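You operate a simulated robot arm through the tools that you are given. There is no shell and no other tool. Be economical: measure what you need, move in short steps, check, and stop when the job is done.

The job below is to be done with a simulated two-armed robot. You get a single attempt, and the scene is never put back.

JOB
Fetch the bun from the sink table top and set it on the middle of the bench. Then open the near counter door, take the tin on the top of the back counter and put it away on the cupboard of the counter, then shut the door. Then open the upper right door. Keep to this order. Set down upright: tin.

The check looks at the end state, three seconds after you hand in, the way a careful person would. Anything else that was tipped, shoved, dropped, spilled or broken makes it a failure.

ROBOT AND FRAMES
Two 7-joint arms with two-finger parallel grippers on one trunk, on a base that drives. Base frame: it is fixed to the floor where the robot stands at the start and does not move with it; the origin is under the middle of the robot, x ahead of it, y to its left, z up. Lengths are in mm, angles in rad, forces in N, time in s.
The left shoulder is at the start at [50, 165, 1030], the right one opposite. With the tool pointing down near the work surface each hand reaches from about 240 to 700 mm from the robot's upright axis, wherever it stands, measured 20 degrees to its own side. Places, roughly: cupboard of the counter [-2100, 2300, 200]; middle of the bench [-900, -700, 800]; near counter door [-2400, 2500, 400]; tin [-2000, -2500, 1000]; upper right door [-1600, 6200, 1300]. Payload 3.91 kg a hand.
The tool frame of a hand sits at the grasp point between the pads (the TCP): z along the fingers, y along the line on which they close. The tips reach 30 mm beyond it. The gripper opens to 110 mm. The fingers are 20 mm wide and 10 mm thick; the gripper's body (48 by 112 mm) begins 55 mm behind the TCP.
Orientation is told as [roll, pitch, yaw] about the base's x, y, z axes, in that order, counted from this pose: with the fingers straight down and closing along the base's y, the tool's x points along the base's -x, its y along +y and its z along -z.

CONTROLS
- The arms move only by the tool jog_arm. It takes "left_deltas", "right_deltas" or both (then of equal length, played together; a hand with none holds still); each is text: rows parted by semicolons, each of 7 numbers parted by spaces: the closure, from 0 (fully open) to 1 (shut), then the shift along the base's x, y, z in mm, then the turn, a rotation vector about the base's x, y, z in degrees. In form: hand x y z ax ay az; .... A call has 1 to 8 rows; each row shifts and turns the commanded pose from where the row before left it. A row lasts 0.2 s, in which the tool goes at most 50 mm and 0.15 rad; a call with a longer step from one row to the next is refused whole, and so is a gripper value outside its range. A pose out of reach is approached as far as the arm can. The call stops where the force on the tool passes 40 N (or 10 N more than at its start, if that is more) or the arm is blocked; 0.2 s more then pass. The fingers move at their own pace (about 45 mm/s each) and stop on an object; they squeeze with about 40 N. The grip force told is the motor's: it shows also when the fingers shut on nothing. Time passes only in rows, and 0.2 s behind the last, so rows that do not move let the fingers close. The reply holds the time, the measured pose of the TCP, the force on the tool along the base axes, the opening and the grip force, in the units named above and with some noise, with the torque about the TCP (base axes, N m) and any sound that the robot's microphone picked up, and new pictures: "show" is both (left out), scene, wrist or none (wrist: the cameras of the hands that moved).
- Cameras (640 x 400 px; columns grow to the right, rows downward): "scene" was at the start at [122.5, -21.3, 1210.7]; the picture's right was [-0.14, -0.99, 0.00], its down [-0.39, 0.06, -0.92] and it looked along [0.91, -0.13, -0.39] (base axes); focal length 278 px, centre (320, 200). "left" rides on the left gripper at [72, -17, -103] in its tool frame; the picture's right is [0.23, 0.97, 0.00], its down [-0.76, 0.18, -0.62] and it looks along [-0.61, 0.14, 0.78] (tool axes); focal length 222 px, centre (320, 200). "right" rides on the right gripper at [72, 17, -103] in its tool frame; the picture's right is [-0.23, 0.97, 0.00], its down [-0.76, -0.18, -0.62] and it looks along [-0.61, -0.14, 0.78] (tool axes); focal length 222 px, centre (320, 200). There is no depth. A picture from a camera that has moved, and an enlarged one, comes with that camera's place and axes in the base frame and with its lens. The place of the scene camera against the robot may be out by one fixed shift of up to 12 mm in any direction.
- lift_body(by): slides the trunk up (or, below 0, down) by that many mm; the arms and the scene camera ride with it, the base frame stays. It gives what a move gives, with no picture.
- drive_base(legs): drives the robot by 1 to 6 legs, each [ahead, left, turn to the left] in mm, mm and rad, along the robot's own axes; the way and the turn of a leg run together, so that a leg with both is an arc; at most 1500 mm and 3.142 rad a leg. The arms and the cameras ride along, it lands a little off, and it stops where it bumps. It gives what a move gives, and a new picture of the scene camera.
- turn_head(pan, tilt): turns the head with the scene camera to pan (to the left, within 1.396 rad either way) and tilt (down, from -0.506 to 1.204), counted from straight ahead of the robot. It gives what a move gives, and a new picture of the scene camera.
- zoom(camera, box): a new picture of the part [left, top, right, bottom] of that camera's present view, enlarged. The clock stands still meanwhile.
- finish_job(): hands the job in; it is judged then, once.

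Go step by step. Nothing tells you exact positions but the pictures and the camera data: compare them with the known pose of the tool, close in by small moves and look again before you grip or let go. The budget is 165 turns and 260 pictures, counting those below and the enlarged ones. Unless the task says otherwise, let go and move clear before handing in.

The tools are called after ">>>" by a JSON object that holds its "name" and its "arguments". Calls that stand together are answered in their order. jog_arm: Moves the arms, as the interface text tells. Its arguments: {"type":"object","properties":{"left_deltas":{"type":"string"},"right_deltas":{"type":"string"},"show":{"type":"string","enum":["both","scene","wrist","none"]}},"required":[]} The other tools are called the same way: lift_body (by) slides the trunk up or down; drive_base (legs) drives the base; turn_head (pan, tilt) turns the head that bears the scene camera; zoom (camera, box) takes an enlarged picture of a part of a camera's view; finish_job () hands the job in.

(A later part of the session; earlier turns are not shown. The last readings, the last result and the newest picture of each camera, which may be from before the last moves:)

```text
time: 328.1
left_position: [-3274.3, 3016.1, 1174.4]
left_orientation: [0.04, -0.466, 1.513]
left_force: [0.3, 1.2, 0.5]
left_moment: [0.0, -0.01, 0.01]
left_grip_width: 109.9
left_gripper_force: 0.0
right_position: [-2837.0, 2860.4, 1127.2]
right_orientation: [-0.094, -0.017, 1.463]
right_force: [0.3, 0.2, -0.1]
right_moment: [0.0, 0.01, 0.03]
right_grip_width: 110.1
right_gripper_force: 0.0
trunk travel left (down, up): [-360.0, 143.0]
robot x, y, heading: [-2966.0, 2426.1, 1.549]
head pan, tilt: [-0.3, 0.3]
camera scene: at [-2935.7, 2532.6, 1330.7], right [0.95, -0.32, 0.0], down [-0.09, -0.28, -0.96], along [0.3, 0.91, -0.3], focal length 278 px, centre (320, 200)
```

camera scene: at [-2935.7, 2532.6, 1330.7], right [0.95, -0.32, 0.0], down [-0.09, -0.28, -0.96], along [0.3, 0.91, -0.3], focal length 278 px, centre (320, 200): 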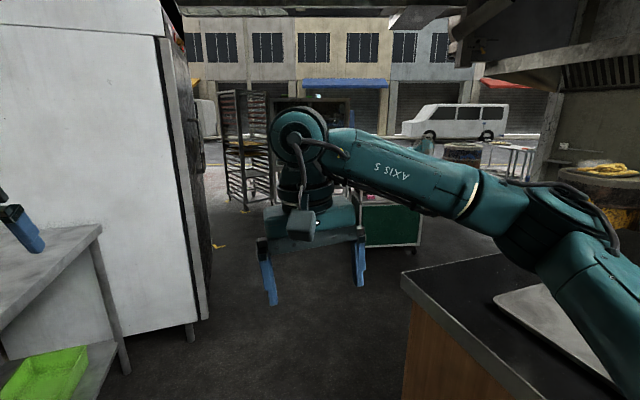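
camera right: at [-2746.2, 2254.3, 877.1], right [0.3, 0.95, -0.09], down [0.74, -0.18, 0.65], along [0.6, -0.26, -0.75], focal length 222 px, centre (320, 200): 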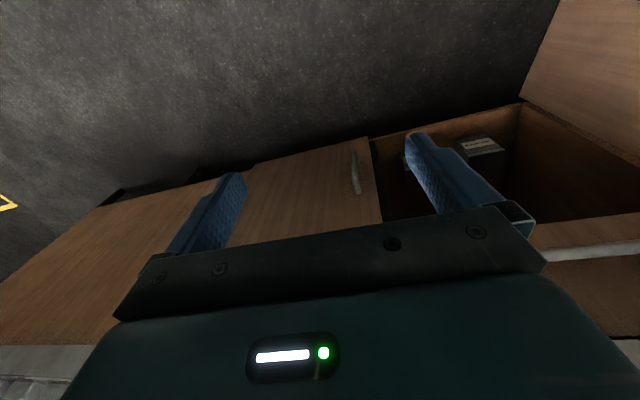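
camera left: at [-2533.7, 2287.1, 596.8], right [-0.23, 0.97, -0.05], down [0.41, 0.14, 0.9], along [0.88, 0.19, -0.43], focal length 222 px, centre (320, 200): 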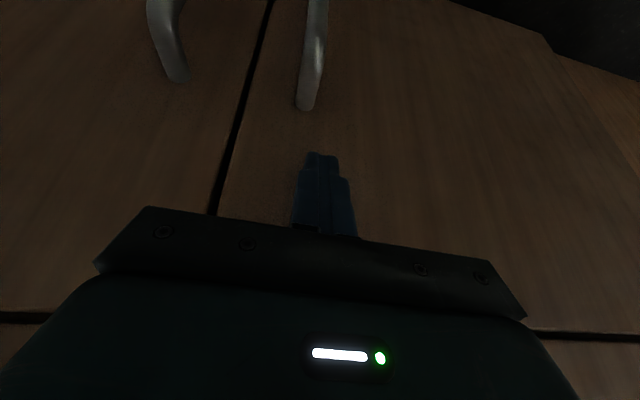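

I tuck the left arm and drive on past the fridge towards the cabinet.

>>> {"name": "jog_arm", "arguments": {"left_deltas": "0 20 -40 10 -5 0.3 0; 0 20 -40 10 -5 0.3 0; 0 20 -40 10 -5 0.3 0; 0 20 -40 10 -5 0.3 0; 0 20 -40 10 -5 0.3 0; 0 20 -40 10 0 0 0; 0 0 0 0 0 0 0", "show": "none"}}

>>> {"name": "drive_base", "arguments": {"legs": [[700, 0, 0], [800, -500, 0], [700, -200, 0]]}}

>>> {"name": "turn_head", "arguments": {"pan": -0.3, "tilt": 0.15}}

```text
time: 329.7
left_position: [-3154.8, 2776.2, 1233.2]
left_orientation: [0.038, -0.027, 1.514]
left_force: [0.7, 0.7, 0.5]
left_moment: [-0.01, -0.01, 0.01]
left_grip_width: 110.2
left_gripper_force: 0.0
right_position: [-2836.5, 2860.7, 1124.6]
right_orientation: [-0.095, -0.015, 1.465]
right_force: [0.0, -0.4, 0.0]
right_moment: [0.0, 0.01, -0.02]
right_grip_width: 109.8
right_gripper_force: 0.0
trunk travel left (down, up): [-360.0, 143.0]
robot x, y, heading: [-2968.3, 2423.3, 1.549]
head pan, tilt: [-0.3, 0.3]
```

```text
time: 341.6
left_position: [-2346.9, 4928.4, 1234.9]
left_orientation: [0.039, -0.03, 1.487]
left_force: [0.5, 0.9, -0.3]
left_moment: [-0.02, 0.02, 0.02]
left_grip_width: 110.2
left_gripper_force: 0.0
right_position: [-2027.1, 5003.3, 1126.6]
right_orientation: [-0.093, -0.016, 1.439]
right_force: [0.3, -0.1, -0.3]
right_moment: [-0.04, -0.01, -0.03]
right_grip_width: 110.0
right_gripper_force: 0.2
trunk travel left (down, up): [-360.0, 143.0]
robot x, y, heading: [-2168.6, 4569.1, 1.52]
head pan, tilt: [-0.3, 0.3]
camera scene: at [-2133.2, 4678.6, 1330.7], right [0.94, -0.34, 0.0], down [-0.1, -0.28, -0.96], along [0.33, 0.9, -0.3], focal length 278 px, centre (320, 200)
```

scene: 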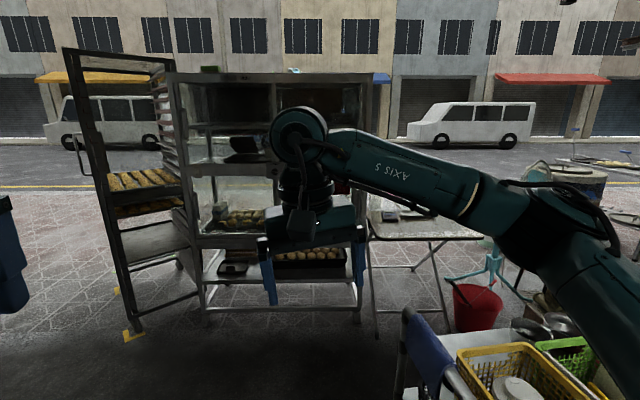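

```text
time: 342.3
left_position: [-2347.7, 4927.5, 1232.8]
left_orientation: [0.038, -0.029, 1.487]
left_force: [-0.4, -0.5, -0.8]
left_moment: [-0.03, 0.02, -0.02]
left_grip_width: 110.1
left_gripper_force: 0.1
right_position: [-2026.0, 5003.3, 1125.0]
right_orientation: [-0.093, -0.017, 1.439]
right_force: [-0.5, 0.1, 0.0]
right_moment: [-0.05, 0.0, -0.02]
right_grip_width: 110.0
right_gripper_force: 0.0
trunk travel left (down, up): [-360.0, 143.0]
robot x, y, heading: [-2169.5, 4567.0, 1.523]
head pan, tilt: [-0.3, 0.15]
camera scene: at [-2133.5, 4677.7, 1344.6], right [0.94, -0.34, 0.0], down [-0.05, -0.14, -0.99], along [0.34, 0.93, -0.15], focal length 278 px, centre (320, 200)
```

scene: 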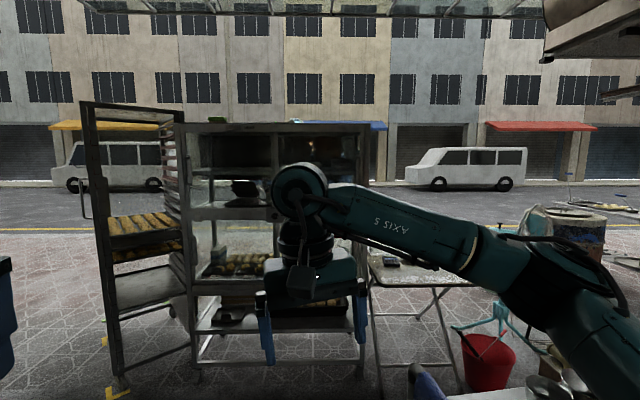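

The cabinet spans x ≈ -2290 to -1275 with its front near y 6200. A cart stands to my right, so I approach keeping left of it, and pull the right arm in for a clear view.

>>> {"name": "drive_base", "arguments": {"legs": [[620, -60, 0.04]]}}

>>> {"name": "jog_arm", "arguments": {"right_deltas": "0 20 -30 -30 0 0 0; 0 20 -30 -30 0 0 0; 0 20 -30 -30 0 0 0; 0 20 -30 -30 0 0 0; 0 0 0 -40 0 0 0; 0 0 0 -40 0 0 0", "show": "none"}}

>>> {"name": "turn_head", "arguments": {"pan": -0.45, "tilt": 0.15}}

```text
time: 345.8
left_position: [-2288.4, 5550.6, 1233.6]
left_orientation: [0.038, -0.03, 1.542]
left_force: [0.5, 0.9, -0.4]
left_moment: [0.01, -0.02, -0.01]
left_grip_width: 110.1
left_gripper_force: 0.1
right_position: [-1973.5, 5642.9, 1126.6]
right_orientation: [-0.093, -0.016, 1.491]
right_force: [1.0, -0.2, -0.8]
right_moment: [0.0, -0.02, 0.01]
right_grip_width: 110.1
right_gripper_force: 0.0
trunk travel left (down, up): [-360.0, 143.0]
robot x, y, heading: [-2088.3, 5201.2, 1.577]
head pan, tilt: [-0.3, 0.15]
camera scene: at [-2064.0, 5312.4, 1344.6], right [0.96, -0.29, 0.0], down [-0.04, -0.14, -0.99], along [0.29, 0.95, -0.15], focal length 278 px, centre (320, 200)
```

scene: 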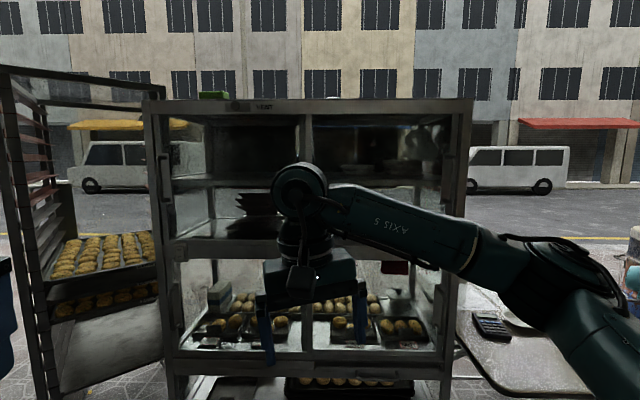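

```text
time: 347.2
left_position: [-2289.6, 5550.5, 1233.0]
left_orientation: [0.039, -0.028, 1.54]
left_force: [0.4, 0.3, 0.5]
left_moment: [0.02, 0.04, -0.04]
left_grip_width: 109.9
left_gripper_force: 0.1
right_position: [-1894.7, 5520.4, 922.4]
right_orientation: [-0.094, -0.018, 1.491]
right_force: [0.2, -0.8, -0.3]
right_moment: [-0.01, 0.0, 0.0]
right_grip_width: 110.0
right_gripper_force: 0.2
trunk travel left (down, up): [-360.0, 143.0]
robot x, y, heading: [-2090.1, 5201.6, 1.575]
head pan, tilt: [-0.3, 0.15]
```

```text
time: 347.9
left_position: [-2289.0, 5550.5, 1234.0]
left_orientation: [0.039, -0.028, 1.542]
left_force: [0.1, -0.4, -0.3]
left_moment: [0.01, -0.02, -0.02]
left_grip_width: 110.0
left_gripper_force: 0.1
right_position: [-1895.3, 5521.1, 922.8]
right_orientation: [-0.094, -0.018, 1.493]
right_force: [-0.2, 0.1, 0.6]
right_moment: [-0.03, -0.04, -0.03]
right_grip_width: 109.8
right_gripper_force: 0.0
trunk travel left (down, up): [-360.0, 143.0]
robot x, y, heading: [-2093.7, 5198.5, 1.574]
head pan, tilt: [-0.45, 0.15]
camera scene: at [-2051.1, 5307.0, 1344.7], right [0.9, -0.43, 0.0], down [-0.06, -0.14, -0.99], along [0.43, 0.89, -0.15], focal length 278 px, centre (320, 200)
```

scene: 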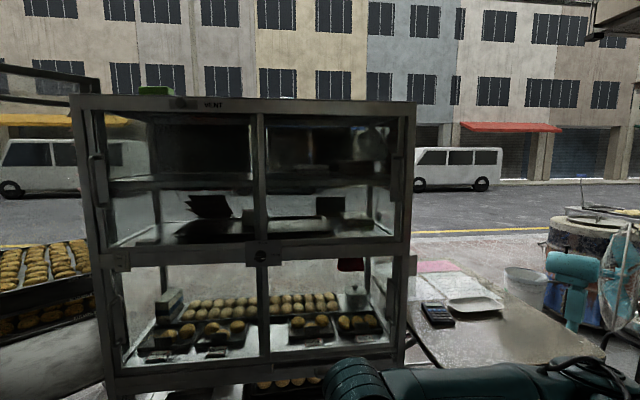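

>>> {"name": "zoom", "arguments": {"camera": "scene", "box": [240, 90, 440, 270]}}

>>> {"name": "zoom", "arguments": {"camera": "scene", "box": [60, 90, 280, 290]}}

```text
2.22 times, centred on (340, 180) of scene
camera zoom: at [-2051.1, 5307.0, 1344.7], right [0.9, -0.43, 0.0], down [-0.06, -0.14, -0.99], along [0.43, 0.89, -0.15], focal length 618 px, centre (276, 244)
```

zoom: 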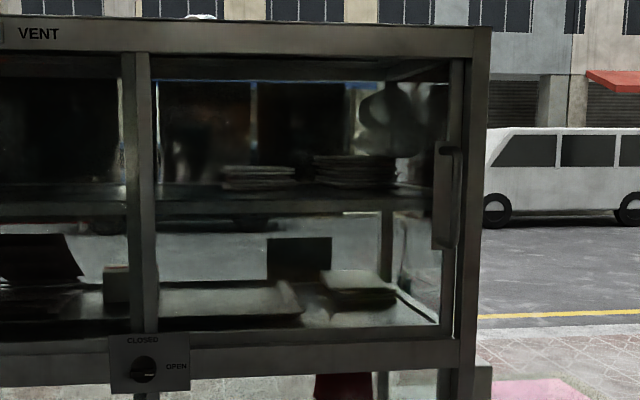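

```text
2.00 times, centred on (170, 190) of scene
camera zoom: at [-2051.1, 5307.0, 1344.7], right [0.9, -0.43, 0.0], down [-0.06, -0.14, -0.99], along [0.43, 0.89, -0.15], focal length 557 px, centre (620, 220)
```

zoom: 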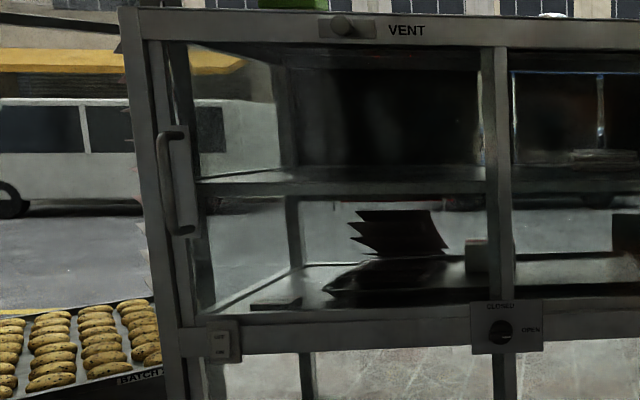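

There's a CLOSED/OPEN rotary knob under the centre post and D-handles on the outer stiles. I check the cart's extent on my right and then go closer for detail.

>>> {"name": "turn_head", "arguments": {"pan": -0.9, "tilt": 0.6}}

```text
time: 348.8
left_position: [-2288.5, 5549.6, 1233.7]
left_orientation: [0.038, -0.028, 1.541]
left_force: [0.4, 0.0, -0.2]
left_moment: [-0.02, -0.02, 0.01]
left_grip_width: 110.4
left_gripper_force: 0.0
right_position: [-1894.5, 5522.0, 922.1]
right_orientation: [-0.094, -0.016, 1.493]
right_force: [0.1, -0.6, 0.4]
right_moment: [-0.02, -0.01, 0.04]
right_grip_width: 110.1
right_gripper_force: 0.1
trunk travel left (down, up): [-360.0, 143.0]
robot x, y, heading: [-2095.3, 5202.6, 1.578]
head pan, tilt: [-0.901, 0.6]
camera scene: at [-2022.1, 5278.6, 1303.3], right [0.63, -0.78, 0.0], down [-0.44, -0.35, -0.83], along [0.64, 0.52, -0.56], focal length 278 px, centre (320, 200)
```

scene: 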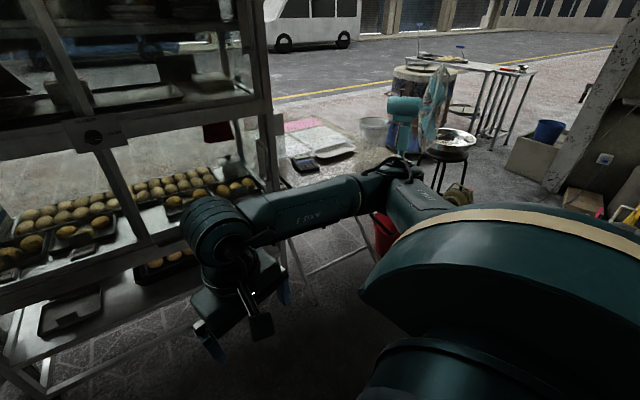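

The cabinet seems yawed about 15° clockwise, with its right side nearer to me. I check the cart behind my right before moving in.

>>> {"name": "turn_head", "arguments": {"pan": -1.39, "tilt": 0.65}}

```text
time: 349.8
left_position: [-2289.4, 5549.5, 1233.3]
left_orientation: [0.038, -0.03, 1.541]
left_force: [1.3, 0.7, 0.6]
left_moment: [0.01, 0.01, 0.01]
left_grip_width: 110.0
left_gripper_force: 0.0
right_position: [-1895.8, 5521.4, 922.9]
right_orientation: [-0.093, -0.019, 1.493]
right_force: [0.1, -0.8, -0.1]
right_moment: [-0.01, 0.01, 0.01]
right_grip_width: 110.1
right_gripper_force: 0.1
trunk travel left (down, up): [-360.0, 143.0]
robot x, y, heading: [-2094.7, 5200.9, 1.577]
head pan, tilt: [-1.389, 0.649]
camera scene: at [-2005.8, 5239.5, 1298.9], right [0.19, -0.98, 0.0], down [-0.59, -0.11, -0.8], along [0.78, 0.15, -0.6], focal length 278 px, centre (320, 200)
```

scene: 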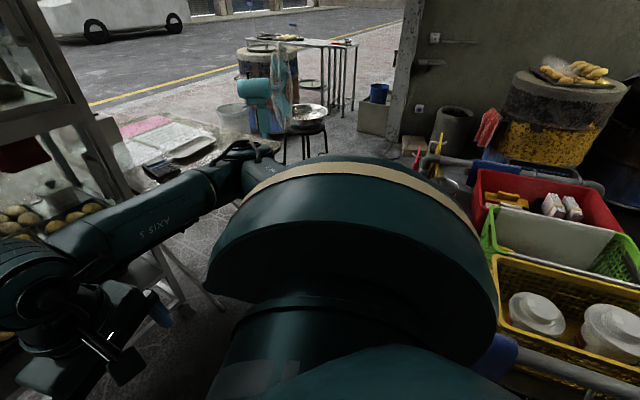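

The cart is well behind (y < 5000). I drive to face the right-hand door squarely.

>>> {"name": "drive_base", "arguments": {"legs": [[220, -290, 0], [0, 0, -0.27]]}}

>>> {"name": "turn_head", "arguments": {"pan": -0.15, "tilt": 0.1}}

```text
time: 351.5
left_position: [-2200.6, 5634.4, 1235.0]
left_orientation: [0.038, -0.026, 1.534]
left_force: [0.4, 0.4, 1.2]
left_moment: [0.01, 0.0, 0.0]
left_grip_width: 109.9
left_gripper_force: 0.0
right_position: [-1808.0, 5604.4, 922.6]
right_orientation: [-0.093, -0.018, 1.488]
right_force: [0.0, -0.3, -0.3]
right_moment: [-0.01, 0.06, 0.01]
right_grip_width: 110.0
right_gripper_force: 0.0
trunk travel left (down, up): [-360.0, 143.0]
robot x, y, heading: [-2011.2, 5285.4, 1.568]
head pan, tilt: [-1.389, 0.649]
stopped in leg 1: the robot was blocked; the commanded pose is now the measured one
camera scene: at [-1919.5, 5322.3, 1298.9], right [0.18, -0.98, 0.0], down [-0.59, -0.11, -0.8], along [0.78, 0.14, -0.6], focal length 278 px, centre (320, 200)
```

scene: 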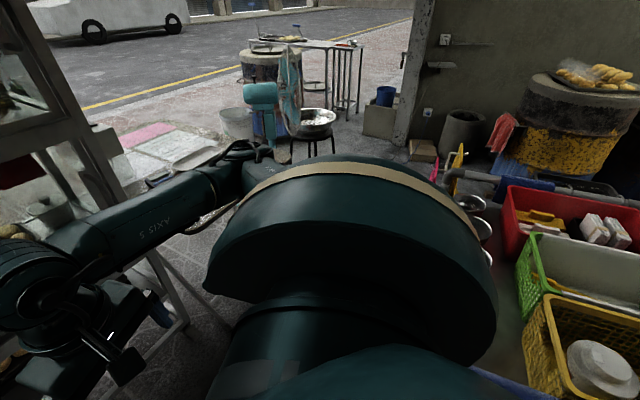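

```text
time: 352.9
left_position: [-2201.2, 5633.6, 1234.5]
left_orientation: [0.038, -0.028, 1.535]
left_force: [0.5, 0.1, 0.4]
left_moment: [0.0, -0.01, -0.02]
left_grip_width: 110.1
left_gripper_force: 0.0
right_position: [-1807.6, 5603.6, 922.5]
right_orientation: [-0.095, -0.018, 1.49]
right_force: [-0.1, 0.2, 0.9]
right_moment: [0.0, -0.04, 0.0]
right_grip_width: 110.3
right_gripper_force: 0.0
trunk travel left (down, up): [-360.0, 143.0]
robot x, y, heading: [-2005.1, 5282.3, 1.573]
head pan, tilt: [-0.15, 0.099]
camera scene: at [-1990.8, 5397.3, 1349.3], right [0.99, -0.15, 0.0], down [-0.01, -0.1, -0.99], along [0.15, 0.98, -0.1], focal length 278 px, centre (320, 200)
```

scene: 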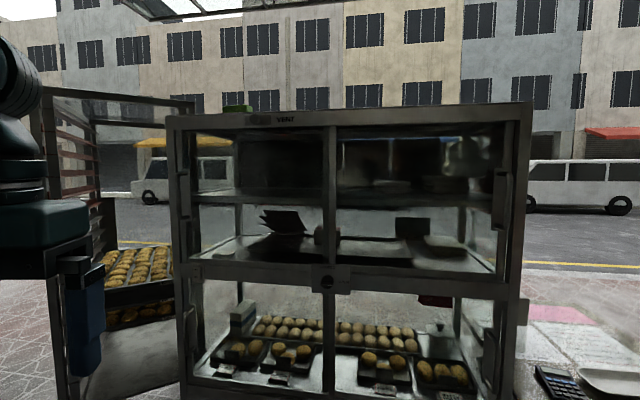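

My base's rear right corner must have touched the end of the cart. I step left, go forward past it, then right.

>>> {"name": "drive_base", "arguments": {"legs": [[0, 30, 0], [170, 0, 0]]}}

>>> {"name": "turn_head", "arguments": {"pan": -1.39, "tilt": 0.9}}

```text
time: 354.9
left_position: [-2232.3, 5801.8, 1234.5]
left_orientation: [0.039, -0.027, 1.537]
left_force: [0.1, -0.8, 0.5]
left_moment: [0.01, 0.0, -0.01]
left_grip_width: 110.2
left_gripper_force: 0.1
right_position: [-1839.0, 5771.9, 922.0]
right_orientation: [-0.097, -0.016, 1.488]
right_force: [1.0, 0.0, -0.8]
right_moment: [0.0, 0.0, -0.02]
right_grip_width: 110.1
right_gripper_force: 0.1
trunk travel left (down, up): [-360.0, 143.0]
robot x, y, heading: [-2037.3, 5447.2, 1.573]
head pan, tilt: [-0.15, 0.099]
camera scene: at [-2022.1, 5565.4, 1349.3], right [0.99, -0.15, 0.0], down [-0.01, -0.1, -0.99], along [0.15, 0.98, -0.1], focal length 278 px, centre (320, 200)
```

scene: 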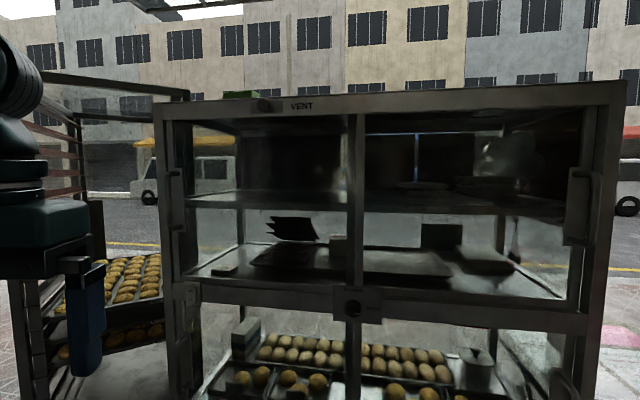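

```text
time: 356.4
left_position: [-2232.8, 5800.8, 1234.9]
left_orientation: [0.039, -0.029, 1.534]
left_force: [-0.8, 0.1, 1.3]
left_moment: [-0.04, 0.04, 0.02]
left_grip_width: 110.1
left_gripper_force: 0.0
right_position: [-1838.9, 5771.0, 923.3]
right_orientation: [-0.094, -0.017, 1.491]
right_force: [0.1, -0.2, -0.5]
right_moment: [0.01, 0.0, 0.01]
right_grip_width: 109.9
right_gripper_force: 0.0
trunk travel left (down, up): [-360.0, 143.0]
robot x, y, heading: [-2035.0, 5453.9, 1.572]
head pan, tilt: [-1.389, 0.901]
camera scene: at [-1961.5, 5487.4, 1278.5], right [0.18, -0.98, 0.0], down [-0.77, -0.14, -0.62], along [0.61, 0.11, -0.78], focal length 278 px, centre (320, 200)
```

scene: 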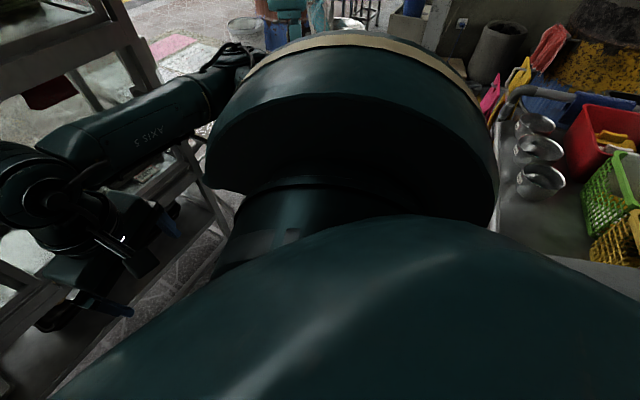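

The cart's far edge is near y 5220. I go forward a little, then right, and turn to face the cabinet squarely (heading ≈ 1.25).

>>> {"name": "drive_base", "arguments": {"legs": [[95, 0, 0], [0, -215, 0], [0, 0, -0.32]]}}

>>> {"name": "turn_head", "arguments": {"pan": 0, "tilt": 0.15}}

```text
time: 360.6
left_position: [-1902.5, 5940.2, 1234.2]
left_orientation: [0.039, -0.028, 1.225]
left_force: [0.1, -0.3, 0.2]
left_moment: [0.0, 0.02, 0.0]
left_grip_width: 109.9
left_gripper_force: 0.1
right_position: [-1537.5, 5790.9, 922.2]
right_orientation: [-0.094, -0.017, 1.176]
right_force: [-0.5, 0.2, 0.2]
right_moment: [0.02, -0.01, 0.0]
right_grip_width: 110.0
right_gripper_force: 0.0
trunk travel left (down, up): [-360.0, 143.0]
robot x, y, heading: [-1822.2, 5547.6, 1.262]
head pan, tilt: [-1.389, 0.901]
camera scene: at [-1738.5, 5558.4, 1278.4], right [-0.13, -0.99, 0.0], down [-0.78, 0.1, -0.62], along [0.62, -0.08, -0.78], focal length 278 px, centre (320, 200)
```

scene: 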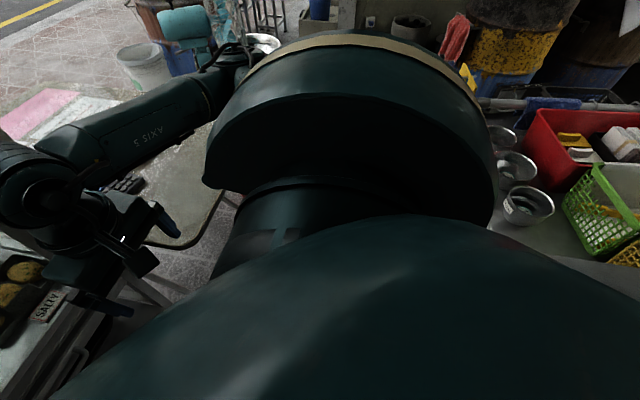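

```text
time: 362.1
left_position: [-1901.7, 5939.7, 1234.6]
left_orientation: [0.039, -0.028, 1.223]
left_force: [0.6, -0.5, -0.8]
left_moment: [0.02, 0.01, -0.02]
left_grip_width: 109.8
left_gripper_force: 0.0
right_position: [-1537.6, 5791.3, 923.3]
right_orientation: [-0.096, -0.018, 1.177]
right_force: [-0.5, 0.4, 0.3]
right_moment: [0.01, 0.0, 0.01]
right_grip_width: 110.2
right_gripper_force: 0.1
trunk travel left (down, up): [-360.0, 143.0]
robot x, y, heading: [-1823.2, 5548.8, 1.258]
head pan, tilt: [0.0, 0.15]
camera scene: at [-1785.2, 5656.4, 1344.7], right [0.95, -0.31, 0.0], down [-0.05, -0.14, -0.99], along [0.3, 0.94, -0.15], focal length 278 px, centre (320, 200)
```

scene: 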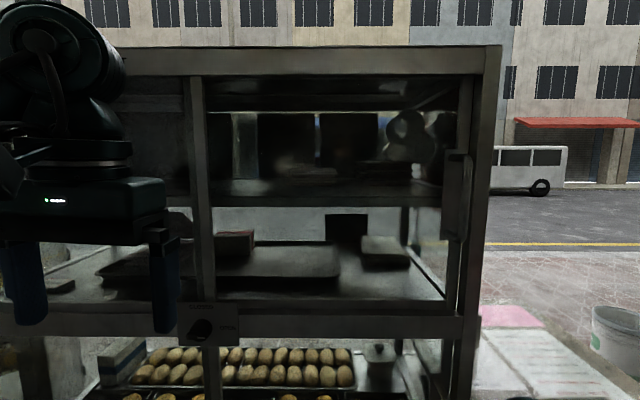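

I now face the cabinet squarely. I zoom on the knob, the handle and the stiles.

>>> {"name": "zoom", "arguments": {"camera": "scene", "box": [400, 120, 520, 340]}}

>>> {"name": "zoom", "arguments": {"camera": "scene", "box": [160, 270, 280, 350]}}

```text
1.82 times, centred on (460, 230) of scene
camera zoom: at [-1785.2, 5656.4, 1344.7], right [0.95, -0.31, 0.0], down [-0.05, -0.14, -0.99], along [0.3, 0.94, -0.15], focal length 506 px, centre (66, 146)
```

zoom: 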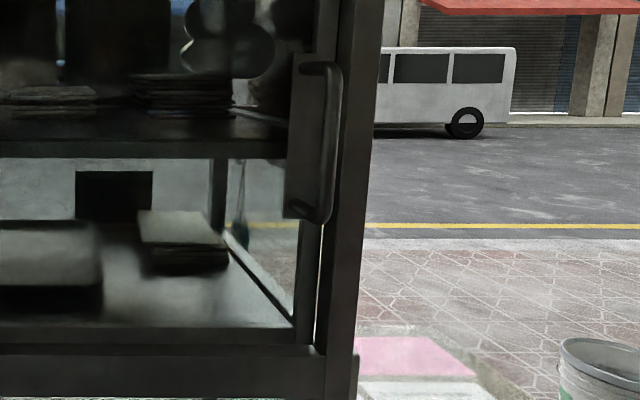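

```text
5.00 times, centred on (220, 310) of scene
camera zoom: at [-1785.2, 5656.4, 1344.7], right [0.95, -0.31, 0.0], down [-0.05, -0.14, -0.99], along [0.3, 0.94, -0.15], focal length 1392 px, centre (820, -350)
```

zoom: 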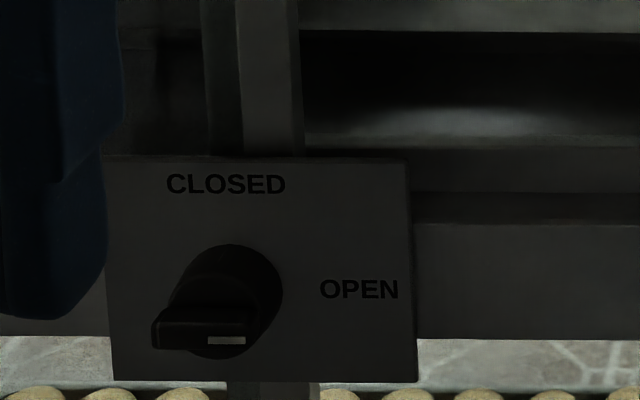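

The knob's white mark points to OPEN, so the latch should be free. The D-handle bar is at about (-1350, 6078), z 1190–1345. I raise and tilt the right hand towards it.

>>> {"name": "jog_arm", "arguments": {"right_deltas": "0 0 0 43 0.85 2.55 2.3; 0 0 0 43 0.85 2.55 2.3; 0 0 0 43 7.2 -2.35 0; 0 0 0 43 7.2 -2.35 0; 0 0 0 43 7.2 -2.35 0; 0 0 0 43 7.2 -2.35 0; 0 0 0 43 7.2 -2.35 0; 0 0 0 43 7.2 -2.35 0"}}

```text
time: 363.9
left_position: [-1902.7, 5939.8, 1234.4]
left_orientation: [0.038, -0.03, 1.224]
left_force: [0.1, 0.3, -0.4]
left_moment: [-0.02, -0.02, -0.03]
left_grip_width: 110.0
left_gripper_force: 0.0
right_position: [-1538.9, 5787.3, 1264.9]
right_orientation: [-0.001, -0.81, 1.258]
right_force: [0.1, -0.1, 0.1]
right_moment: [-0.01, 0.01, -0.02]
right_grip_width: 110.4
right_gripper_force: 0.1
trunk travel left (down, up): [-360.0, 143.0]
robot x, y, heading: [-1820.8, 5545.9, 1.261]
head pan, tilt: [0.0, 0.15]
camera scene: at [-1785.6, 5656.1, 1344.7], right [0.95, -0.31, 0.0], down [-0.05, -0.14, -0.99], along [0.3, 0.94, -0.15], focal length 278 px, centre (320, 200)
camera right: at [-1593.6, 5674.8, 1283.2], right [-0.88, 0.45, 0.16], down [0.19, 0.02, 0.98], along [0.44, 0.89, -0.1], focal length 222 px, centre (320, 200)
```

scene: 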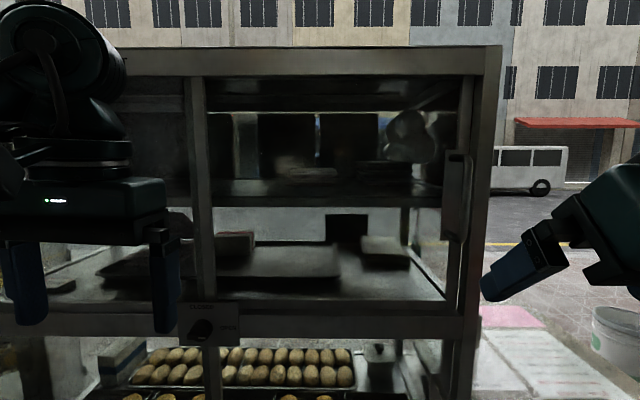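
right: 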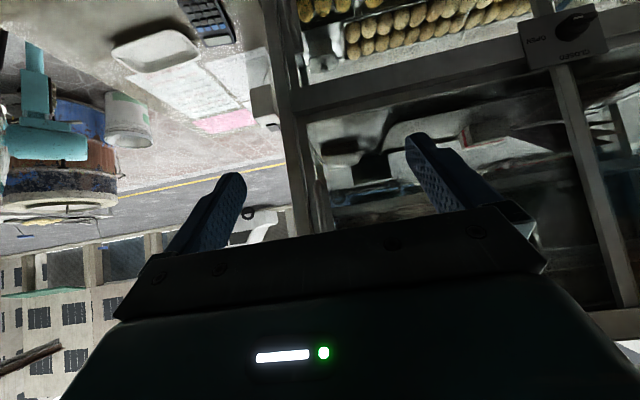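

The palm hides the handle, but the geometry is consistent. I move to a stand-off 80 mm in front of the bar.

>>> {"name": "jog_arm", "arguments": {"right_deltas": "0.2 23.4 30.7 0 0 0 0; 0.3 23.4 30.7 0 0 0 0; 0.3 23.4 30.7 0 0 0 0; 0.3 23.4 30.7 0 0 0 0; 0.3 23.4 30.7 0 0 0 0; 0.3 23.4 30.7 0 0 0 0; 0.3 23.4 30.7 0 0 0 0; 0.3 0 0 0 0 0 0"}}

>>> {"name": "zoom", "arguments": {"camera": "scene", "box": [400, 120, 560, 260]}}

```text
time: 365.4
left_position: [-1903.2, 5940.3, 1233.5]
left_orientation: [0.037, -0.026, 1.224]
left_force: [-0.4, 0.5, 0.7]
left_moment: [-0.07, 0.03, -0.01]
left_grip_width: 110.0
left_gripper_force: 0.0
right_position: [-1395.3, 5976.2, 1267.7]
right_orientation: [-0.005, -0.796, 1.273]
right_force: [-3.3, -10.2, 0.9]
right_moment: [-0.05, 0.21, 0.39]
right_grip_width: 76.2
right_gripper_force: 0.0
trunk travel left (down, up): [-360.0, 143.0]
robot x, y, heading: [-1825.3, 5545.2, 1.262]
head pan, tilt: [0.0, 0.15]
stopped in row 7 (right hand): the force on the tool passed its limit at 58 N (the readings are from after the stop); the commanded pose is now the measured one
camera scene: at [-1785.3, 5656.0, 1344.8], right [0.95, -0.31, 0.0], down [-0.05, -0.14, -0.99], along [0.3, 0.94, -0.15], focal length 278 px, centre (320, 200)
camera right: at [-1447.2, 5862.3, 1287.9], right [-0.88, 0.44, 0.16], down [0.19, 0.03, 0.98], along [0.43, 0.9, -0.11], focal length 222 px, centre (320, 200)
```

scene: 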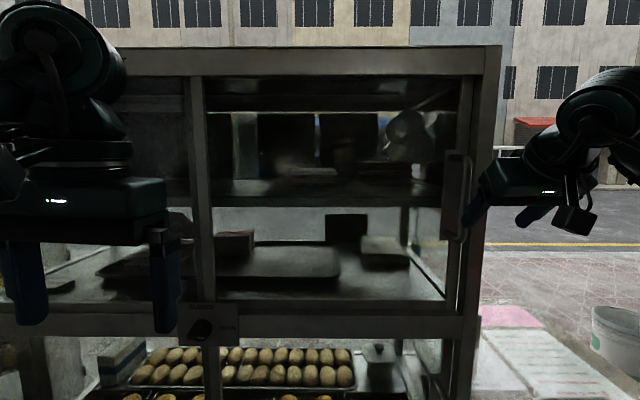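
right: 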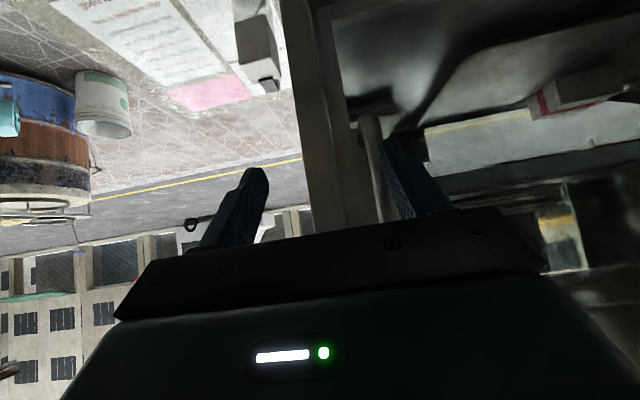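

```text
2.86 times, centred on (480, 190) of scene
camera zoom: at [-1785.3, 5656.0, 1344.8], right [0.95, -0.31, 0.0], down [-0.05, -0.14, -0.99], along [0.3, 0.94, -0.15], focal length 795 px, centre (-137, 229)
```

zoom: 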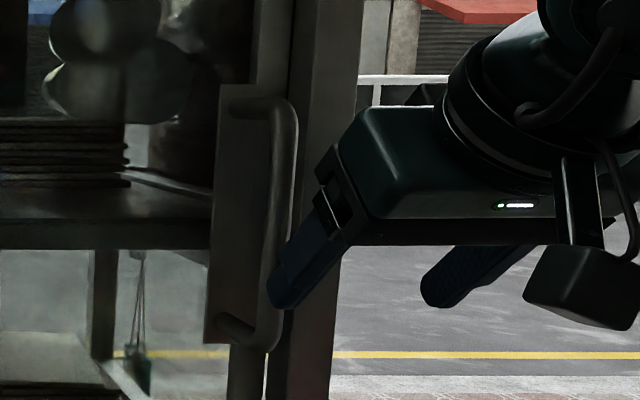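

The left fingertip met the bar: it is nearer than computed, at about (-1422, 6012). I back off 40 mm, shift left and re-approach centred.

>>> {"name": "jog_arm", "arguments": {"right_deltas": "0.2 -12.4 -38 0 0 0 0; 0.2 -17 6 0 0 0 -0.8; 0.2 -18 6 0 0 0 0; 0.2 0 0 0 0 0 0; 0.2 9 27 0 0 0 0; 0.2 0 0 0 0 0 0"}}

>>> {"name": "zoom", "arguments": {"camera": "scene", "box": [400, 120, 560, 260]}}

```text
time: 366.8
left_position: [-1901.8, 5941.2, 1234.0]
left_orientation: [0.04, -0.029, 1.225]
left_force: [0.2, 0.1, -0.2]
left_moment: [0.01, 0.03, 0.01]
left_grip_width: 110.1
left_gripper_force: 0.1
right_position: [-1430.4, 5979.0, 1268.1]
right_orientation: [-0.007, -0.795, 1.256]
right_force: [0.4, 0.5, 0.5]
right_moment: [0.02, 0.0, 0.01]
right_grip_width: 87.9
right_gripper_force: 0.1
trunk travel left (down, up): [-360.0, 143.0]
robot x, y, heading: [-1821.7, 5547.8, 1.257]
head pan, tilt: [0.0, 0.15]
camera scene: at [-1785.1, 5656.0, 1344.7], right [0.95, -0.31, 0.0], down [-0.05, -0.14, -0.99], along [0.3, 0.94, -0.15], focal length 278 px, centre (320, 200)
camera right: at [-1484.5, 5865.5, 1287.7], right [-0.88, 0.46, 0.16], down [0.19, 0.03, 0.98], along [0.44, 0.89, -0.11], focal length 222 px, centre (320, 200)
```

scene: 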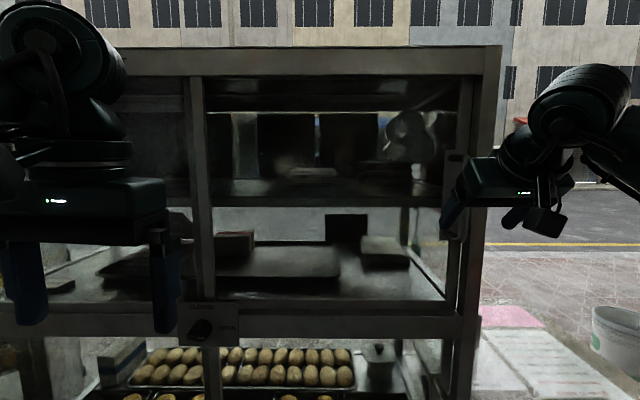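
right: 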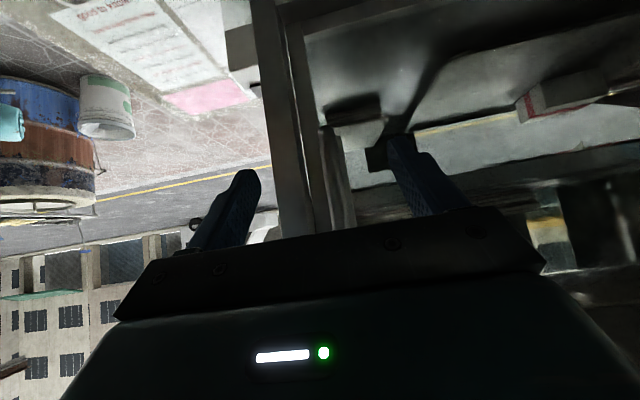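

```text
2.86 times, centred on (480, 190) of scene
camera zoom: at [-1785.1, 5656.0, 1344.7], right [0.95, -0.31, 0.0], down [-0.05, -0.14, -0.99], along [0.3, 0.94, -0.15], focal length 795 px, centre (-137, 229)
```

zoom: 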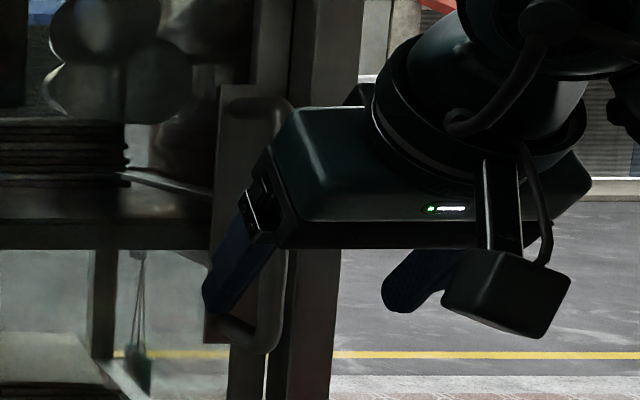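

The bar is now between the fingers. I advance the remaining 35 mm.

>>> {"name": "jog_arm", "arguments": {"right_deltas": "0.2 2 17 0 0 0 0; 0.2 2 17 0 0 0 0; 0.2 0 0 0 0 0 0", "show": "wrist"}}

>>> {"name": "zoom", "arguments": {"camera": "scene", "box": [400, 120, 560, 260]}}

```text
time: 367.6
left_position: [-1902.5, 5940.6, 1234.6]
left_orientation: [0.041, -0.029, 1.223]
left_force: [0.5, 0.0, 0.4]
left_moment: [0.02, -0.03, -0.02]
left_grip_width: 109.7
left_gripper_force: 0.1
right_position: [-1426.4, 6013.4, 1268.6]
right_orientation: [-0.006, -0.795, 1.256]
right_force: [0.7, -0.2, -0.9]
right_moment: [0.02, 0.01, 0.05]
right_grip_width: 88.1
right_gripper_force: 0.0
trunk travel left (down, up): [-360.0, 143.0]
robot x, y, heading: [-1822.0, 5550.1, 1.26]
head pan, tilt: [0.0, 0.15]
camera right: at [-1481.3, 5899.6, 1287.9], right [-0.88, 0.46, 0.16], down [0.19, 0.03, 0.98], along [0.44, 0.89, -0.11], focal length 222 px, centre (320, 200)
```

right: 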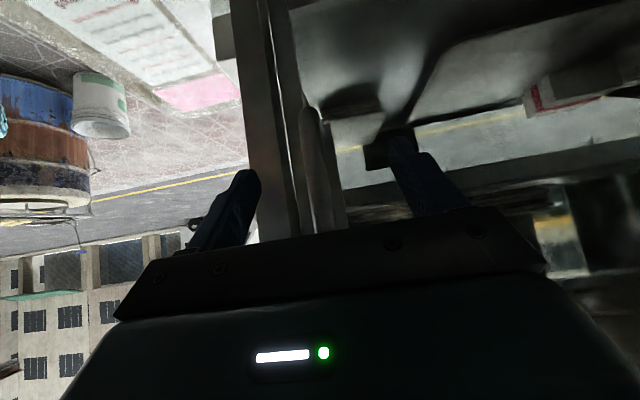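

```text
2.86 times, centred on (480, 190) of scene
camera zoom: at [-1785.1, 5656.2, 1344.7], right [0.95, -0.31, 0.0], down [-0.05, -0.14, -0.99], along [0.3, 0.94, -0.15], focal length 795 px, centre (-137, 229)
```

zoom: 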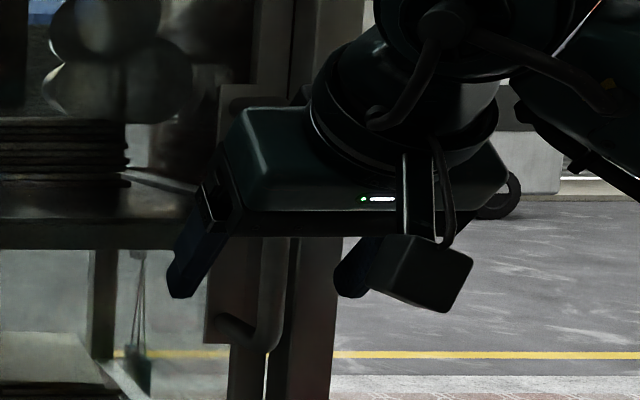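

The bar is well between the fingers. I close.

>>> {"name": "jog_arm", "arguments": {"right_deltas": "0.5 0 0 0 0 0 0; 1 0 0 0 0 0 0; 1 0 0 0 0 0 0; 1 0 0 0 0 0 0; 1 0 0 0 0 0 0", "show": "none"}}

```text
time: 368.8
left_position: [-1902.4, 5939.6, 1233.7]
left_orientation: [0.041, -0.028, 1.222]
left_force: [-0.3, -0.5, 0.9]
left_moment: [0.04, -0.01, 0.04]
left_grip_width: 110.0
left_gripper_force: 0.1
right_position: [-1424.9, 6012.0, 1267.4]
right_orientation: [-0.003, -0.794, 1.251]
right_force: [3.8, -1.3, 1.5]
right_moment: [0.02, 0.31, -0.1]
right_grip_width: 13.8
right_gripper_force: 32.2
trunk travel left (down, up): [-360.0, 143.0]
robot x, y, heading: [-1820.6, 5545.4, 1.262]
head pan, tilt: [0.0, 0.15]
```

The bar is gripped (14 mm). I test by pulling outward gently.

>>> {"name": "jog_arm", "arguments": {"right_deltas": "1 -2 -6 0 0 0 0; 1 -2 -6 0 0 0 0; 1 -2 -6 0 0 0 0; 1 0 0 0 0 0 0", "show": "scene"}}

```text
time: 369.8
left_position: [-1900.7, 5944.1, 1231.7]
left_orientation: [0.038, -0.024, 1.224]
left_force: [-1.0, 0.3, 0.2]
left_moment: [-0.02, 0.02, 0.01]
left_grip_width: 110.1
left_gripper_force: 0.0
right_position: [-1432.4, 6000.4, 1264.3]
right_orientation: [-0.005, -0.792, 1.258]
right_force: [8.8, 25.3, 0.4]
right_moment: [0.66, -0.2, 0.01]
right_grip_width: 13.6
right_gripper_force: 45.1
trunk travel left (down, up): [-360.0, 143.0]
robot x, y, heading: [-1824.2, 5549.2, 1.26]
head pan, tilt: [0.0, 0.15]
camera scene: at [-1783.8, 5660.6, 1344.1], right [0.95, -0.31, 0.0], down [-0.05, -0.15, -0.99], along [0.3, 0.94, -0.15], focal length 278 px, centre (320, 200)
```

scene: 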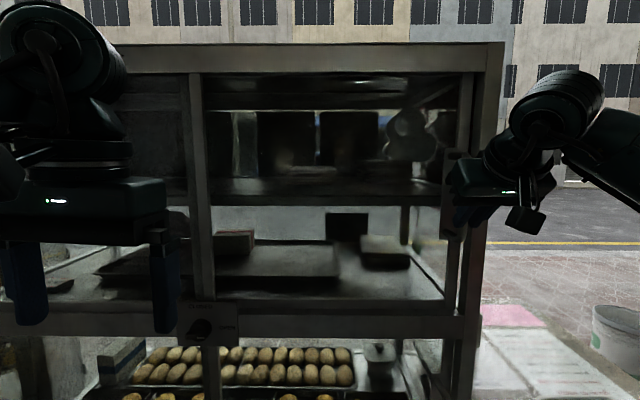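

Pulling outward is resisted (25 N). I relax and try sliding it to the left along the face.

>>> {"name": "jog_arm", "arguments": {"right_deltas": "1 4 10 0 0 0 0; 1 -6 2 0 0 0 0; 1 -10 3.3 0 0 0 0; 1 -10 3.3 0 0 0 0; 1 0 0 0 0 0 0", "show": "scene"}}

```text
time: 371.0
left_position: [-1901.8, 5937.2, 1234.7]
left_orientation: [0.041, -0.03, 1.221]
left_force: [-0.1, -0.6, -0.6]
left_moment: [-0.01, -0.01, -0.03]
left_grip_width: 109.9
left_gripper_force: 0.2
right_position: [-1455.3, 6009.6, 1265.4]
right_orientation: [-0.007, -0.791, 1.258]
right_force: [-4.7, -21.9, -17.3]
right_moment: [-0.66, 0.29, -0.07]
right_grip_width: 13.7
right_gripper_force: 44.9
trunk travel left (down, up): [-360.0, 143.0]
robot x, y, heading: [-1823.5, 5549.0, 1.259]
head pan, tilt: [0.0, 0.15]
camera scene: at [-1784.8, 5654.2, 1344.9], right [0.95, -0.31, 0.0], down [-0.05, -0.14, -0.99], along [0.3, 0.94, -0.15], focal length 278 px, centre (320, 200)
```

scene: 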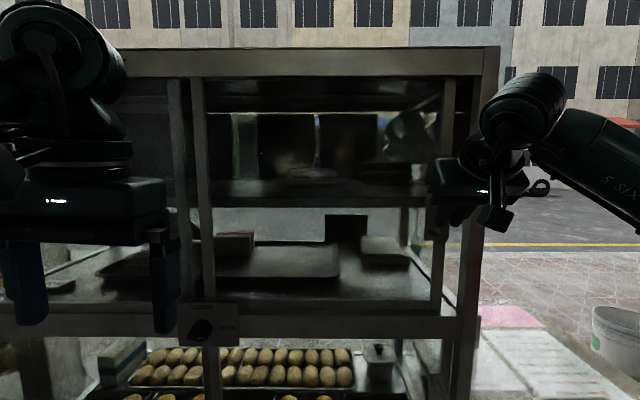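

It slides: a sliding door. The inward force shows that the track runs closer to the pure x direction, so I correct and continue left.

>>> {"name": "jog_arm", "arguments": {"right_deltas": "1 -4 -8 4 0 0 0; 1 -20 0 0 0 0 0; 1 -20 0 0 0 0 0; 1 0 0 0 0 0 0", "show": "none"}}

```text
time: 372.0
left_position: [-1901.6, 5940.5, 1233.3]
left_orientation: [0.04, -0.027, 1.224]
left_force: [0.3, -0.3, 0.2]
left_moment: [-0.01, 0.01, 0.03]
left_grip_width: 109.9
left_gripper_force: 0.1
right_position: [-1499.2, 6004.9, 1270.3]
right_orientation: [-0.006, -0.795, 1.26]
right_force: [0.1, 0.0, 0.3]
right_moment: [-0.01, 0.0, 0.02]
right_grip_width: 0.0
right_gripper_force: 38.2
trunk travel left (down, up): [-360.0, 143.0]
robot x, y, heading: [-1822.8, 5548.5, 1.26]
head pan, tilt: [0.0, 0.15]
```

The grip slipped off the bar. I open and look where the bar is now.

>>> {"name": "jog_arm", "arguments": {"right_deltas": "0.3 -6 -19 0 0 0 0; 0.3 -6 -19 0 0 0 0; 0.3 0 0 0 0 0 0; 0.3 0 0 0 0 0 0"}}

>>> {"name": "zoom", "arguments": {"camera": "scene", "box": [380, 110, 540, 260]}}

```text
time: 373.0
left_position: [-1902.4, 5941.1, 1234.6]
left_orientation: [0.04, -0.028, 1.225]
left_force: [0.2, 0.0, 0.3]
left_moment: [-0.01, -0.01, 0.02]
left_grip_width: 110.2
left_gripper_force: 0.1
right_position: [-1512.8, 5968.5, 1270.6]
right_orientation: [-0.005, -0.799, 1.257]
right_force: [0.2, -0.4, -0.1]
right_moment: [0.01, 0.04, 0.0]
right_grip_width: 77.2
right_gripper_force: 0.1
trunk travel left (down, up): [-360.0, 143.0]
robot x, y, heading: [-1824.1, 5550.7, 1.263]
head pan, tilt: [0.0, 0.15]
camera scene: at [-1785.2, 5656.3, 1344.7], right [0.95, -0.31, 0.0], down [-0.05, -0.14, -0.99], along [0.3, 0.94, -0.15], focal length 278 px, centre (320, 200)
camera right: at [-1566.9, 5854.6, 1290.7], right [-0.88, 0.46, 0.16], down [0.19, 0.03, 0.98], along [0.44, 0.89, -0.11], focal length 222 px, centre (320, 200)
```

scene: 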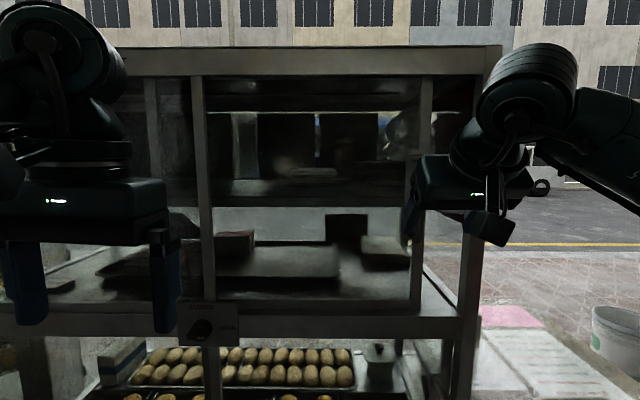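
right: 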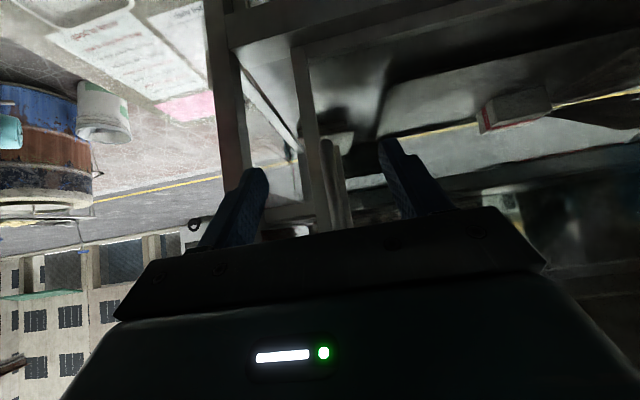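

```text
2.67 times, centred on (460, 185) of scene
camera zoom: at [-1785.2, 5656.3, 1344.7], right [0.95, -0.31, 0.0], down [-0.05, -0.14, -0.99], along [0.3, 0.94, -0.15], focal length 742 px, centre (-53, 240)
```

zoom: 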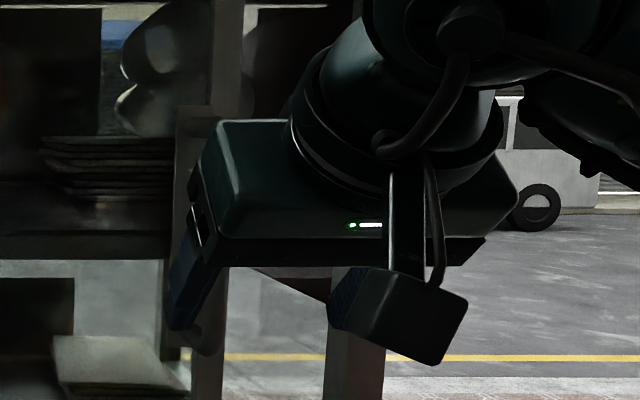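

The door followed by about 80 mm and the bar is again between the fingers. I hook it with the open hand and push it further left in steps.

>>> {"name": "jog_arm", "arguments": {"right_deltas": "0.3 5 20 0 0 0 0; 0.3 5 22 0 0 0 0; 0.6 -10 2 0 0 0 0; 0.6 -35 4 0 0 0 0; 0.6 -35 4 0 0 0 0; 0.6 0 0 0 0 0 0"}}

```text
time: 374.4
left_position: [-1902.7, 5940.1, 1233.6]
left_orientation: [0.04, -0.027, 1.223]
left_force: [0.9, -0.1, 0.0]
left_moment: [-0.01, -0.02, -0.02]
left_grip_width: 110.0
left_gripper_force: 0.1
right_position: [-1580.9, 6021.9, 1268.0]
right_orientation: [-0.006, -0.796, 1.257]
right_force: [-0.5, 0.0, 0.2]
right_moment: [-0.01, 0.02, 0.02]
right_grip_width: 43.9
right_gripper_force: 0.0
trunk travel left (down, up): [-360.0, 143.0]
robot x, y, heading: [-1823.4, 5548.9, 1.261]
head pan, tilt: [0.0, 0.15]
camera scene: at [-1784.8, 5656.3, 1344.7], right [0.95, -0.31, 0.0], down [-0.05, -0.14, -0.99], along [0.3, 0.94, -0.15], focal length 278 px, centre (320, 200)
camera right: at [-1635.3, 5908.3, 1288.0], right [-0.88, 0.46, 0.16], down [0.19, 0.03, 0.98], along [0.44, 0.89, -0.11], focal length 222 px, centre (320, 200)
```

scene: 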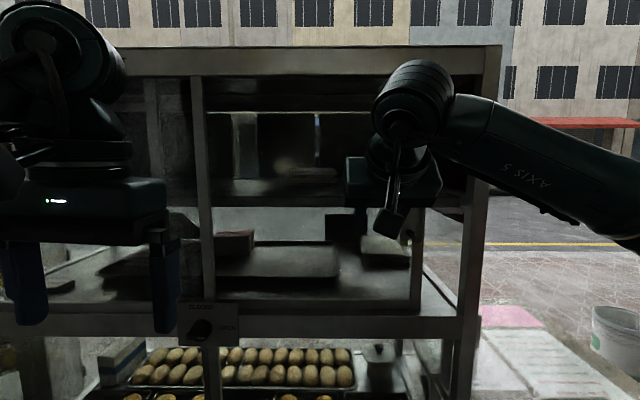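
right: 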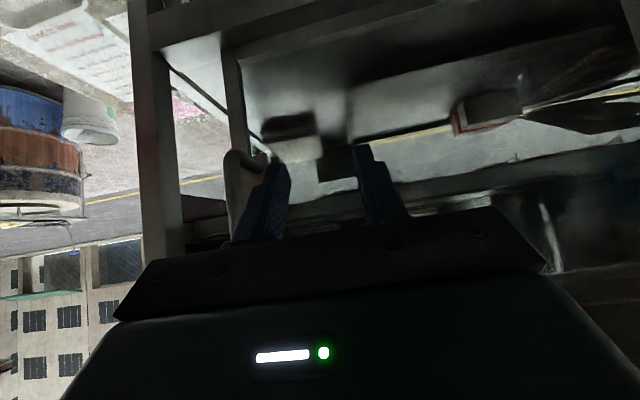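

The hand passed in front of the bar, which sits deeper: the track does follow the ~18° face. The bar is at about (-1490, 6035). I back off, re-centre and grip again.

>>> {"name": "jog_arm", "arguments": {"right_deltas": "0.2 -8 -24 0 0 0 0; 0.2 -8 -24 0 0 0 0; 0.2 45 6 0 0 0 0; 0.2 46 7 0 0 0 0; 0.2 0 0 0 0 0 0", "show": "wrist"}}

>>> {"name": "zoom", "arguments": {"camera": "scene", "box": [380, 110, 540, 260]}}

```text
time: 375.6
left_position: [-1902.1, 5940.5, 1233.9]
left_orientation: [0.039, -0.028, 1.224]
left_force: [-0.1, 0.1, -0.8]
left_moment: [-0.03, -0.02, 0.0]
left_grip_width: 109.9
left_gripper_force: 0.1
right_position: [-1508.4, 5983.5, 1268.6]
right_orientation: [-0.007, -0.798, 1.258]
right_force: [-0.1, 0.0, 0.5]
right_moment: [-0.02, 0.01, 0.02]
right_grip_width: 87.9
right_gripper_force: 0.0
trunk travel left (down, up): [-360.0, 143.0]
robot x, y, heading: [-1826.6, 5547.7, 1.26]
head pan, tilt: [0.0, 0.15]
camera right: at [-1562.7, 5870.5, 1289.0], right [-0.88, 0.45, 0.16], down [0.19, 0.03, 0.98], along [0.44, 0.89, -0.11], focal length 222 px, centre (320, 200)
```

right: 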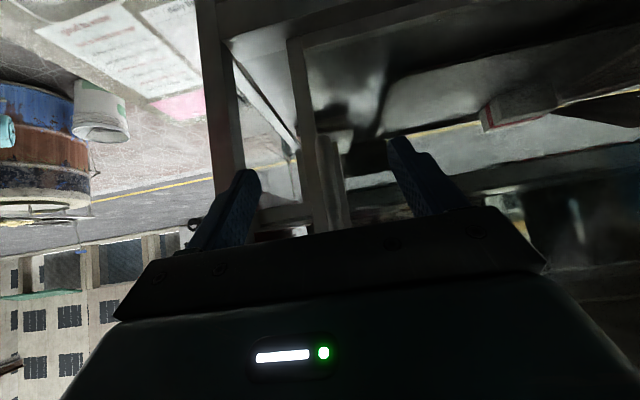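

```text
2.67 times, centred on (460, 185) of scene
camera zoom: at [-1785.5, 5656.4, 1344.7], right [0.95, -0.31, 0.0], down [-0.05, -0.14, -0.99], along [0.3, 0.94, -0.15], focal length 742 px, centre (-53, 240)
```

zoom: 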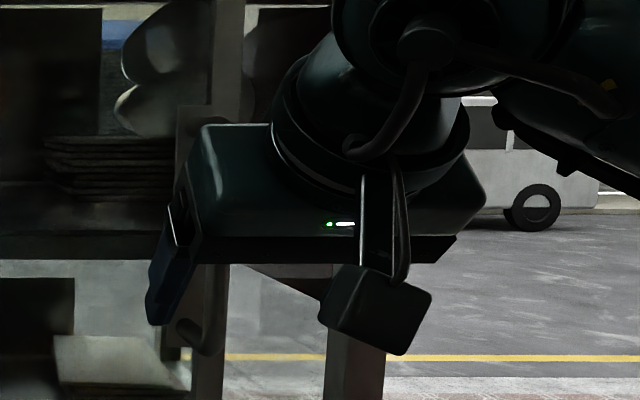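

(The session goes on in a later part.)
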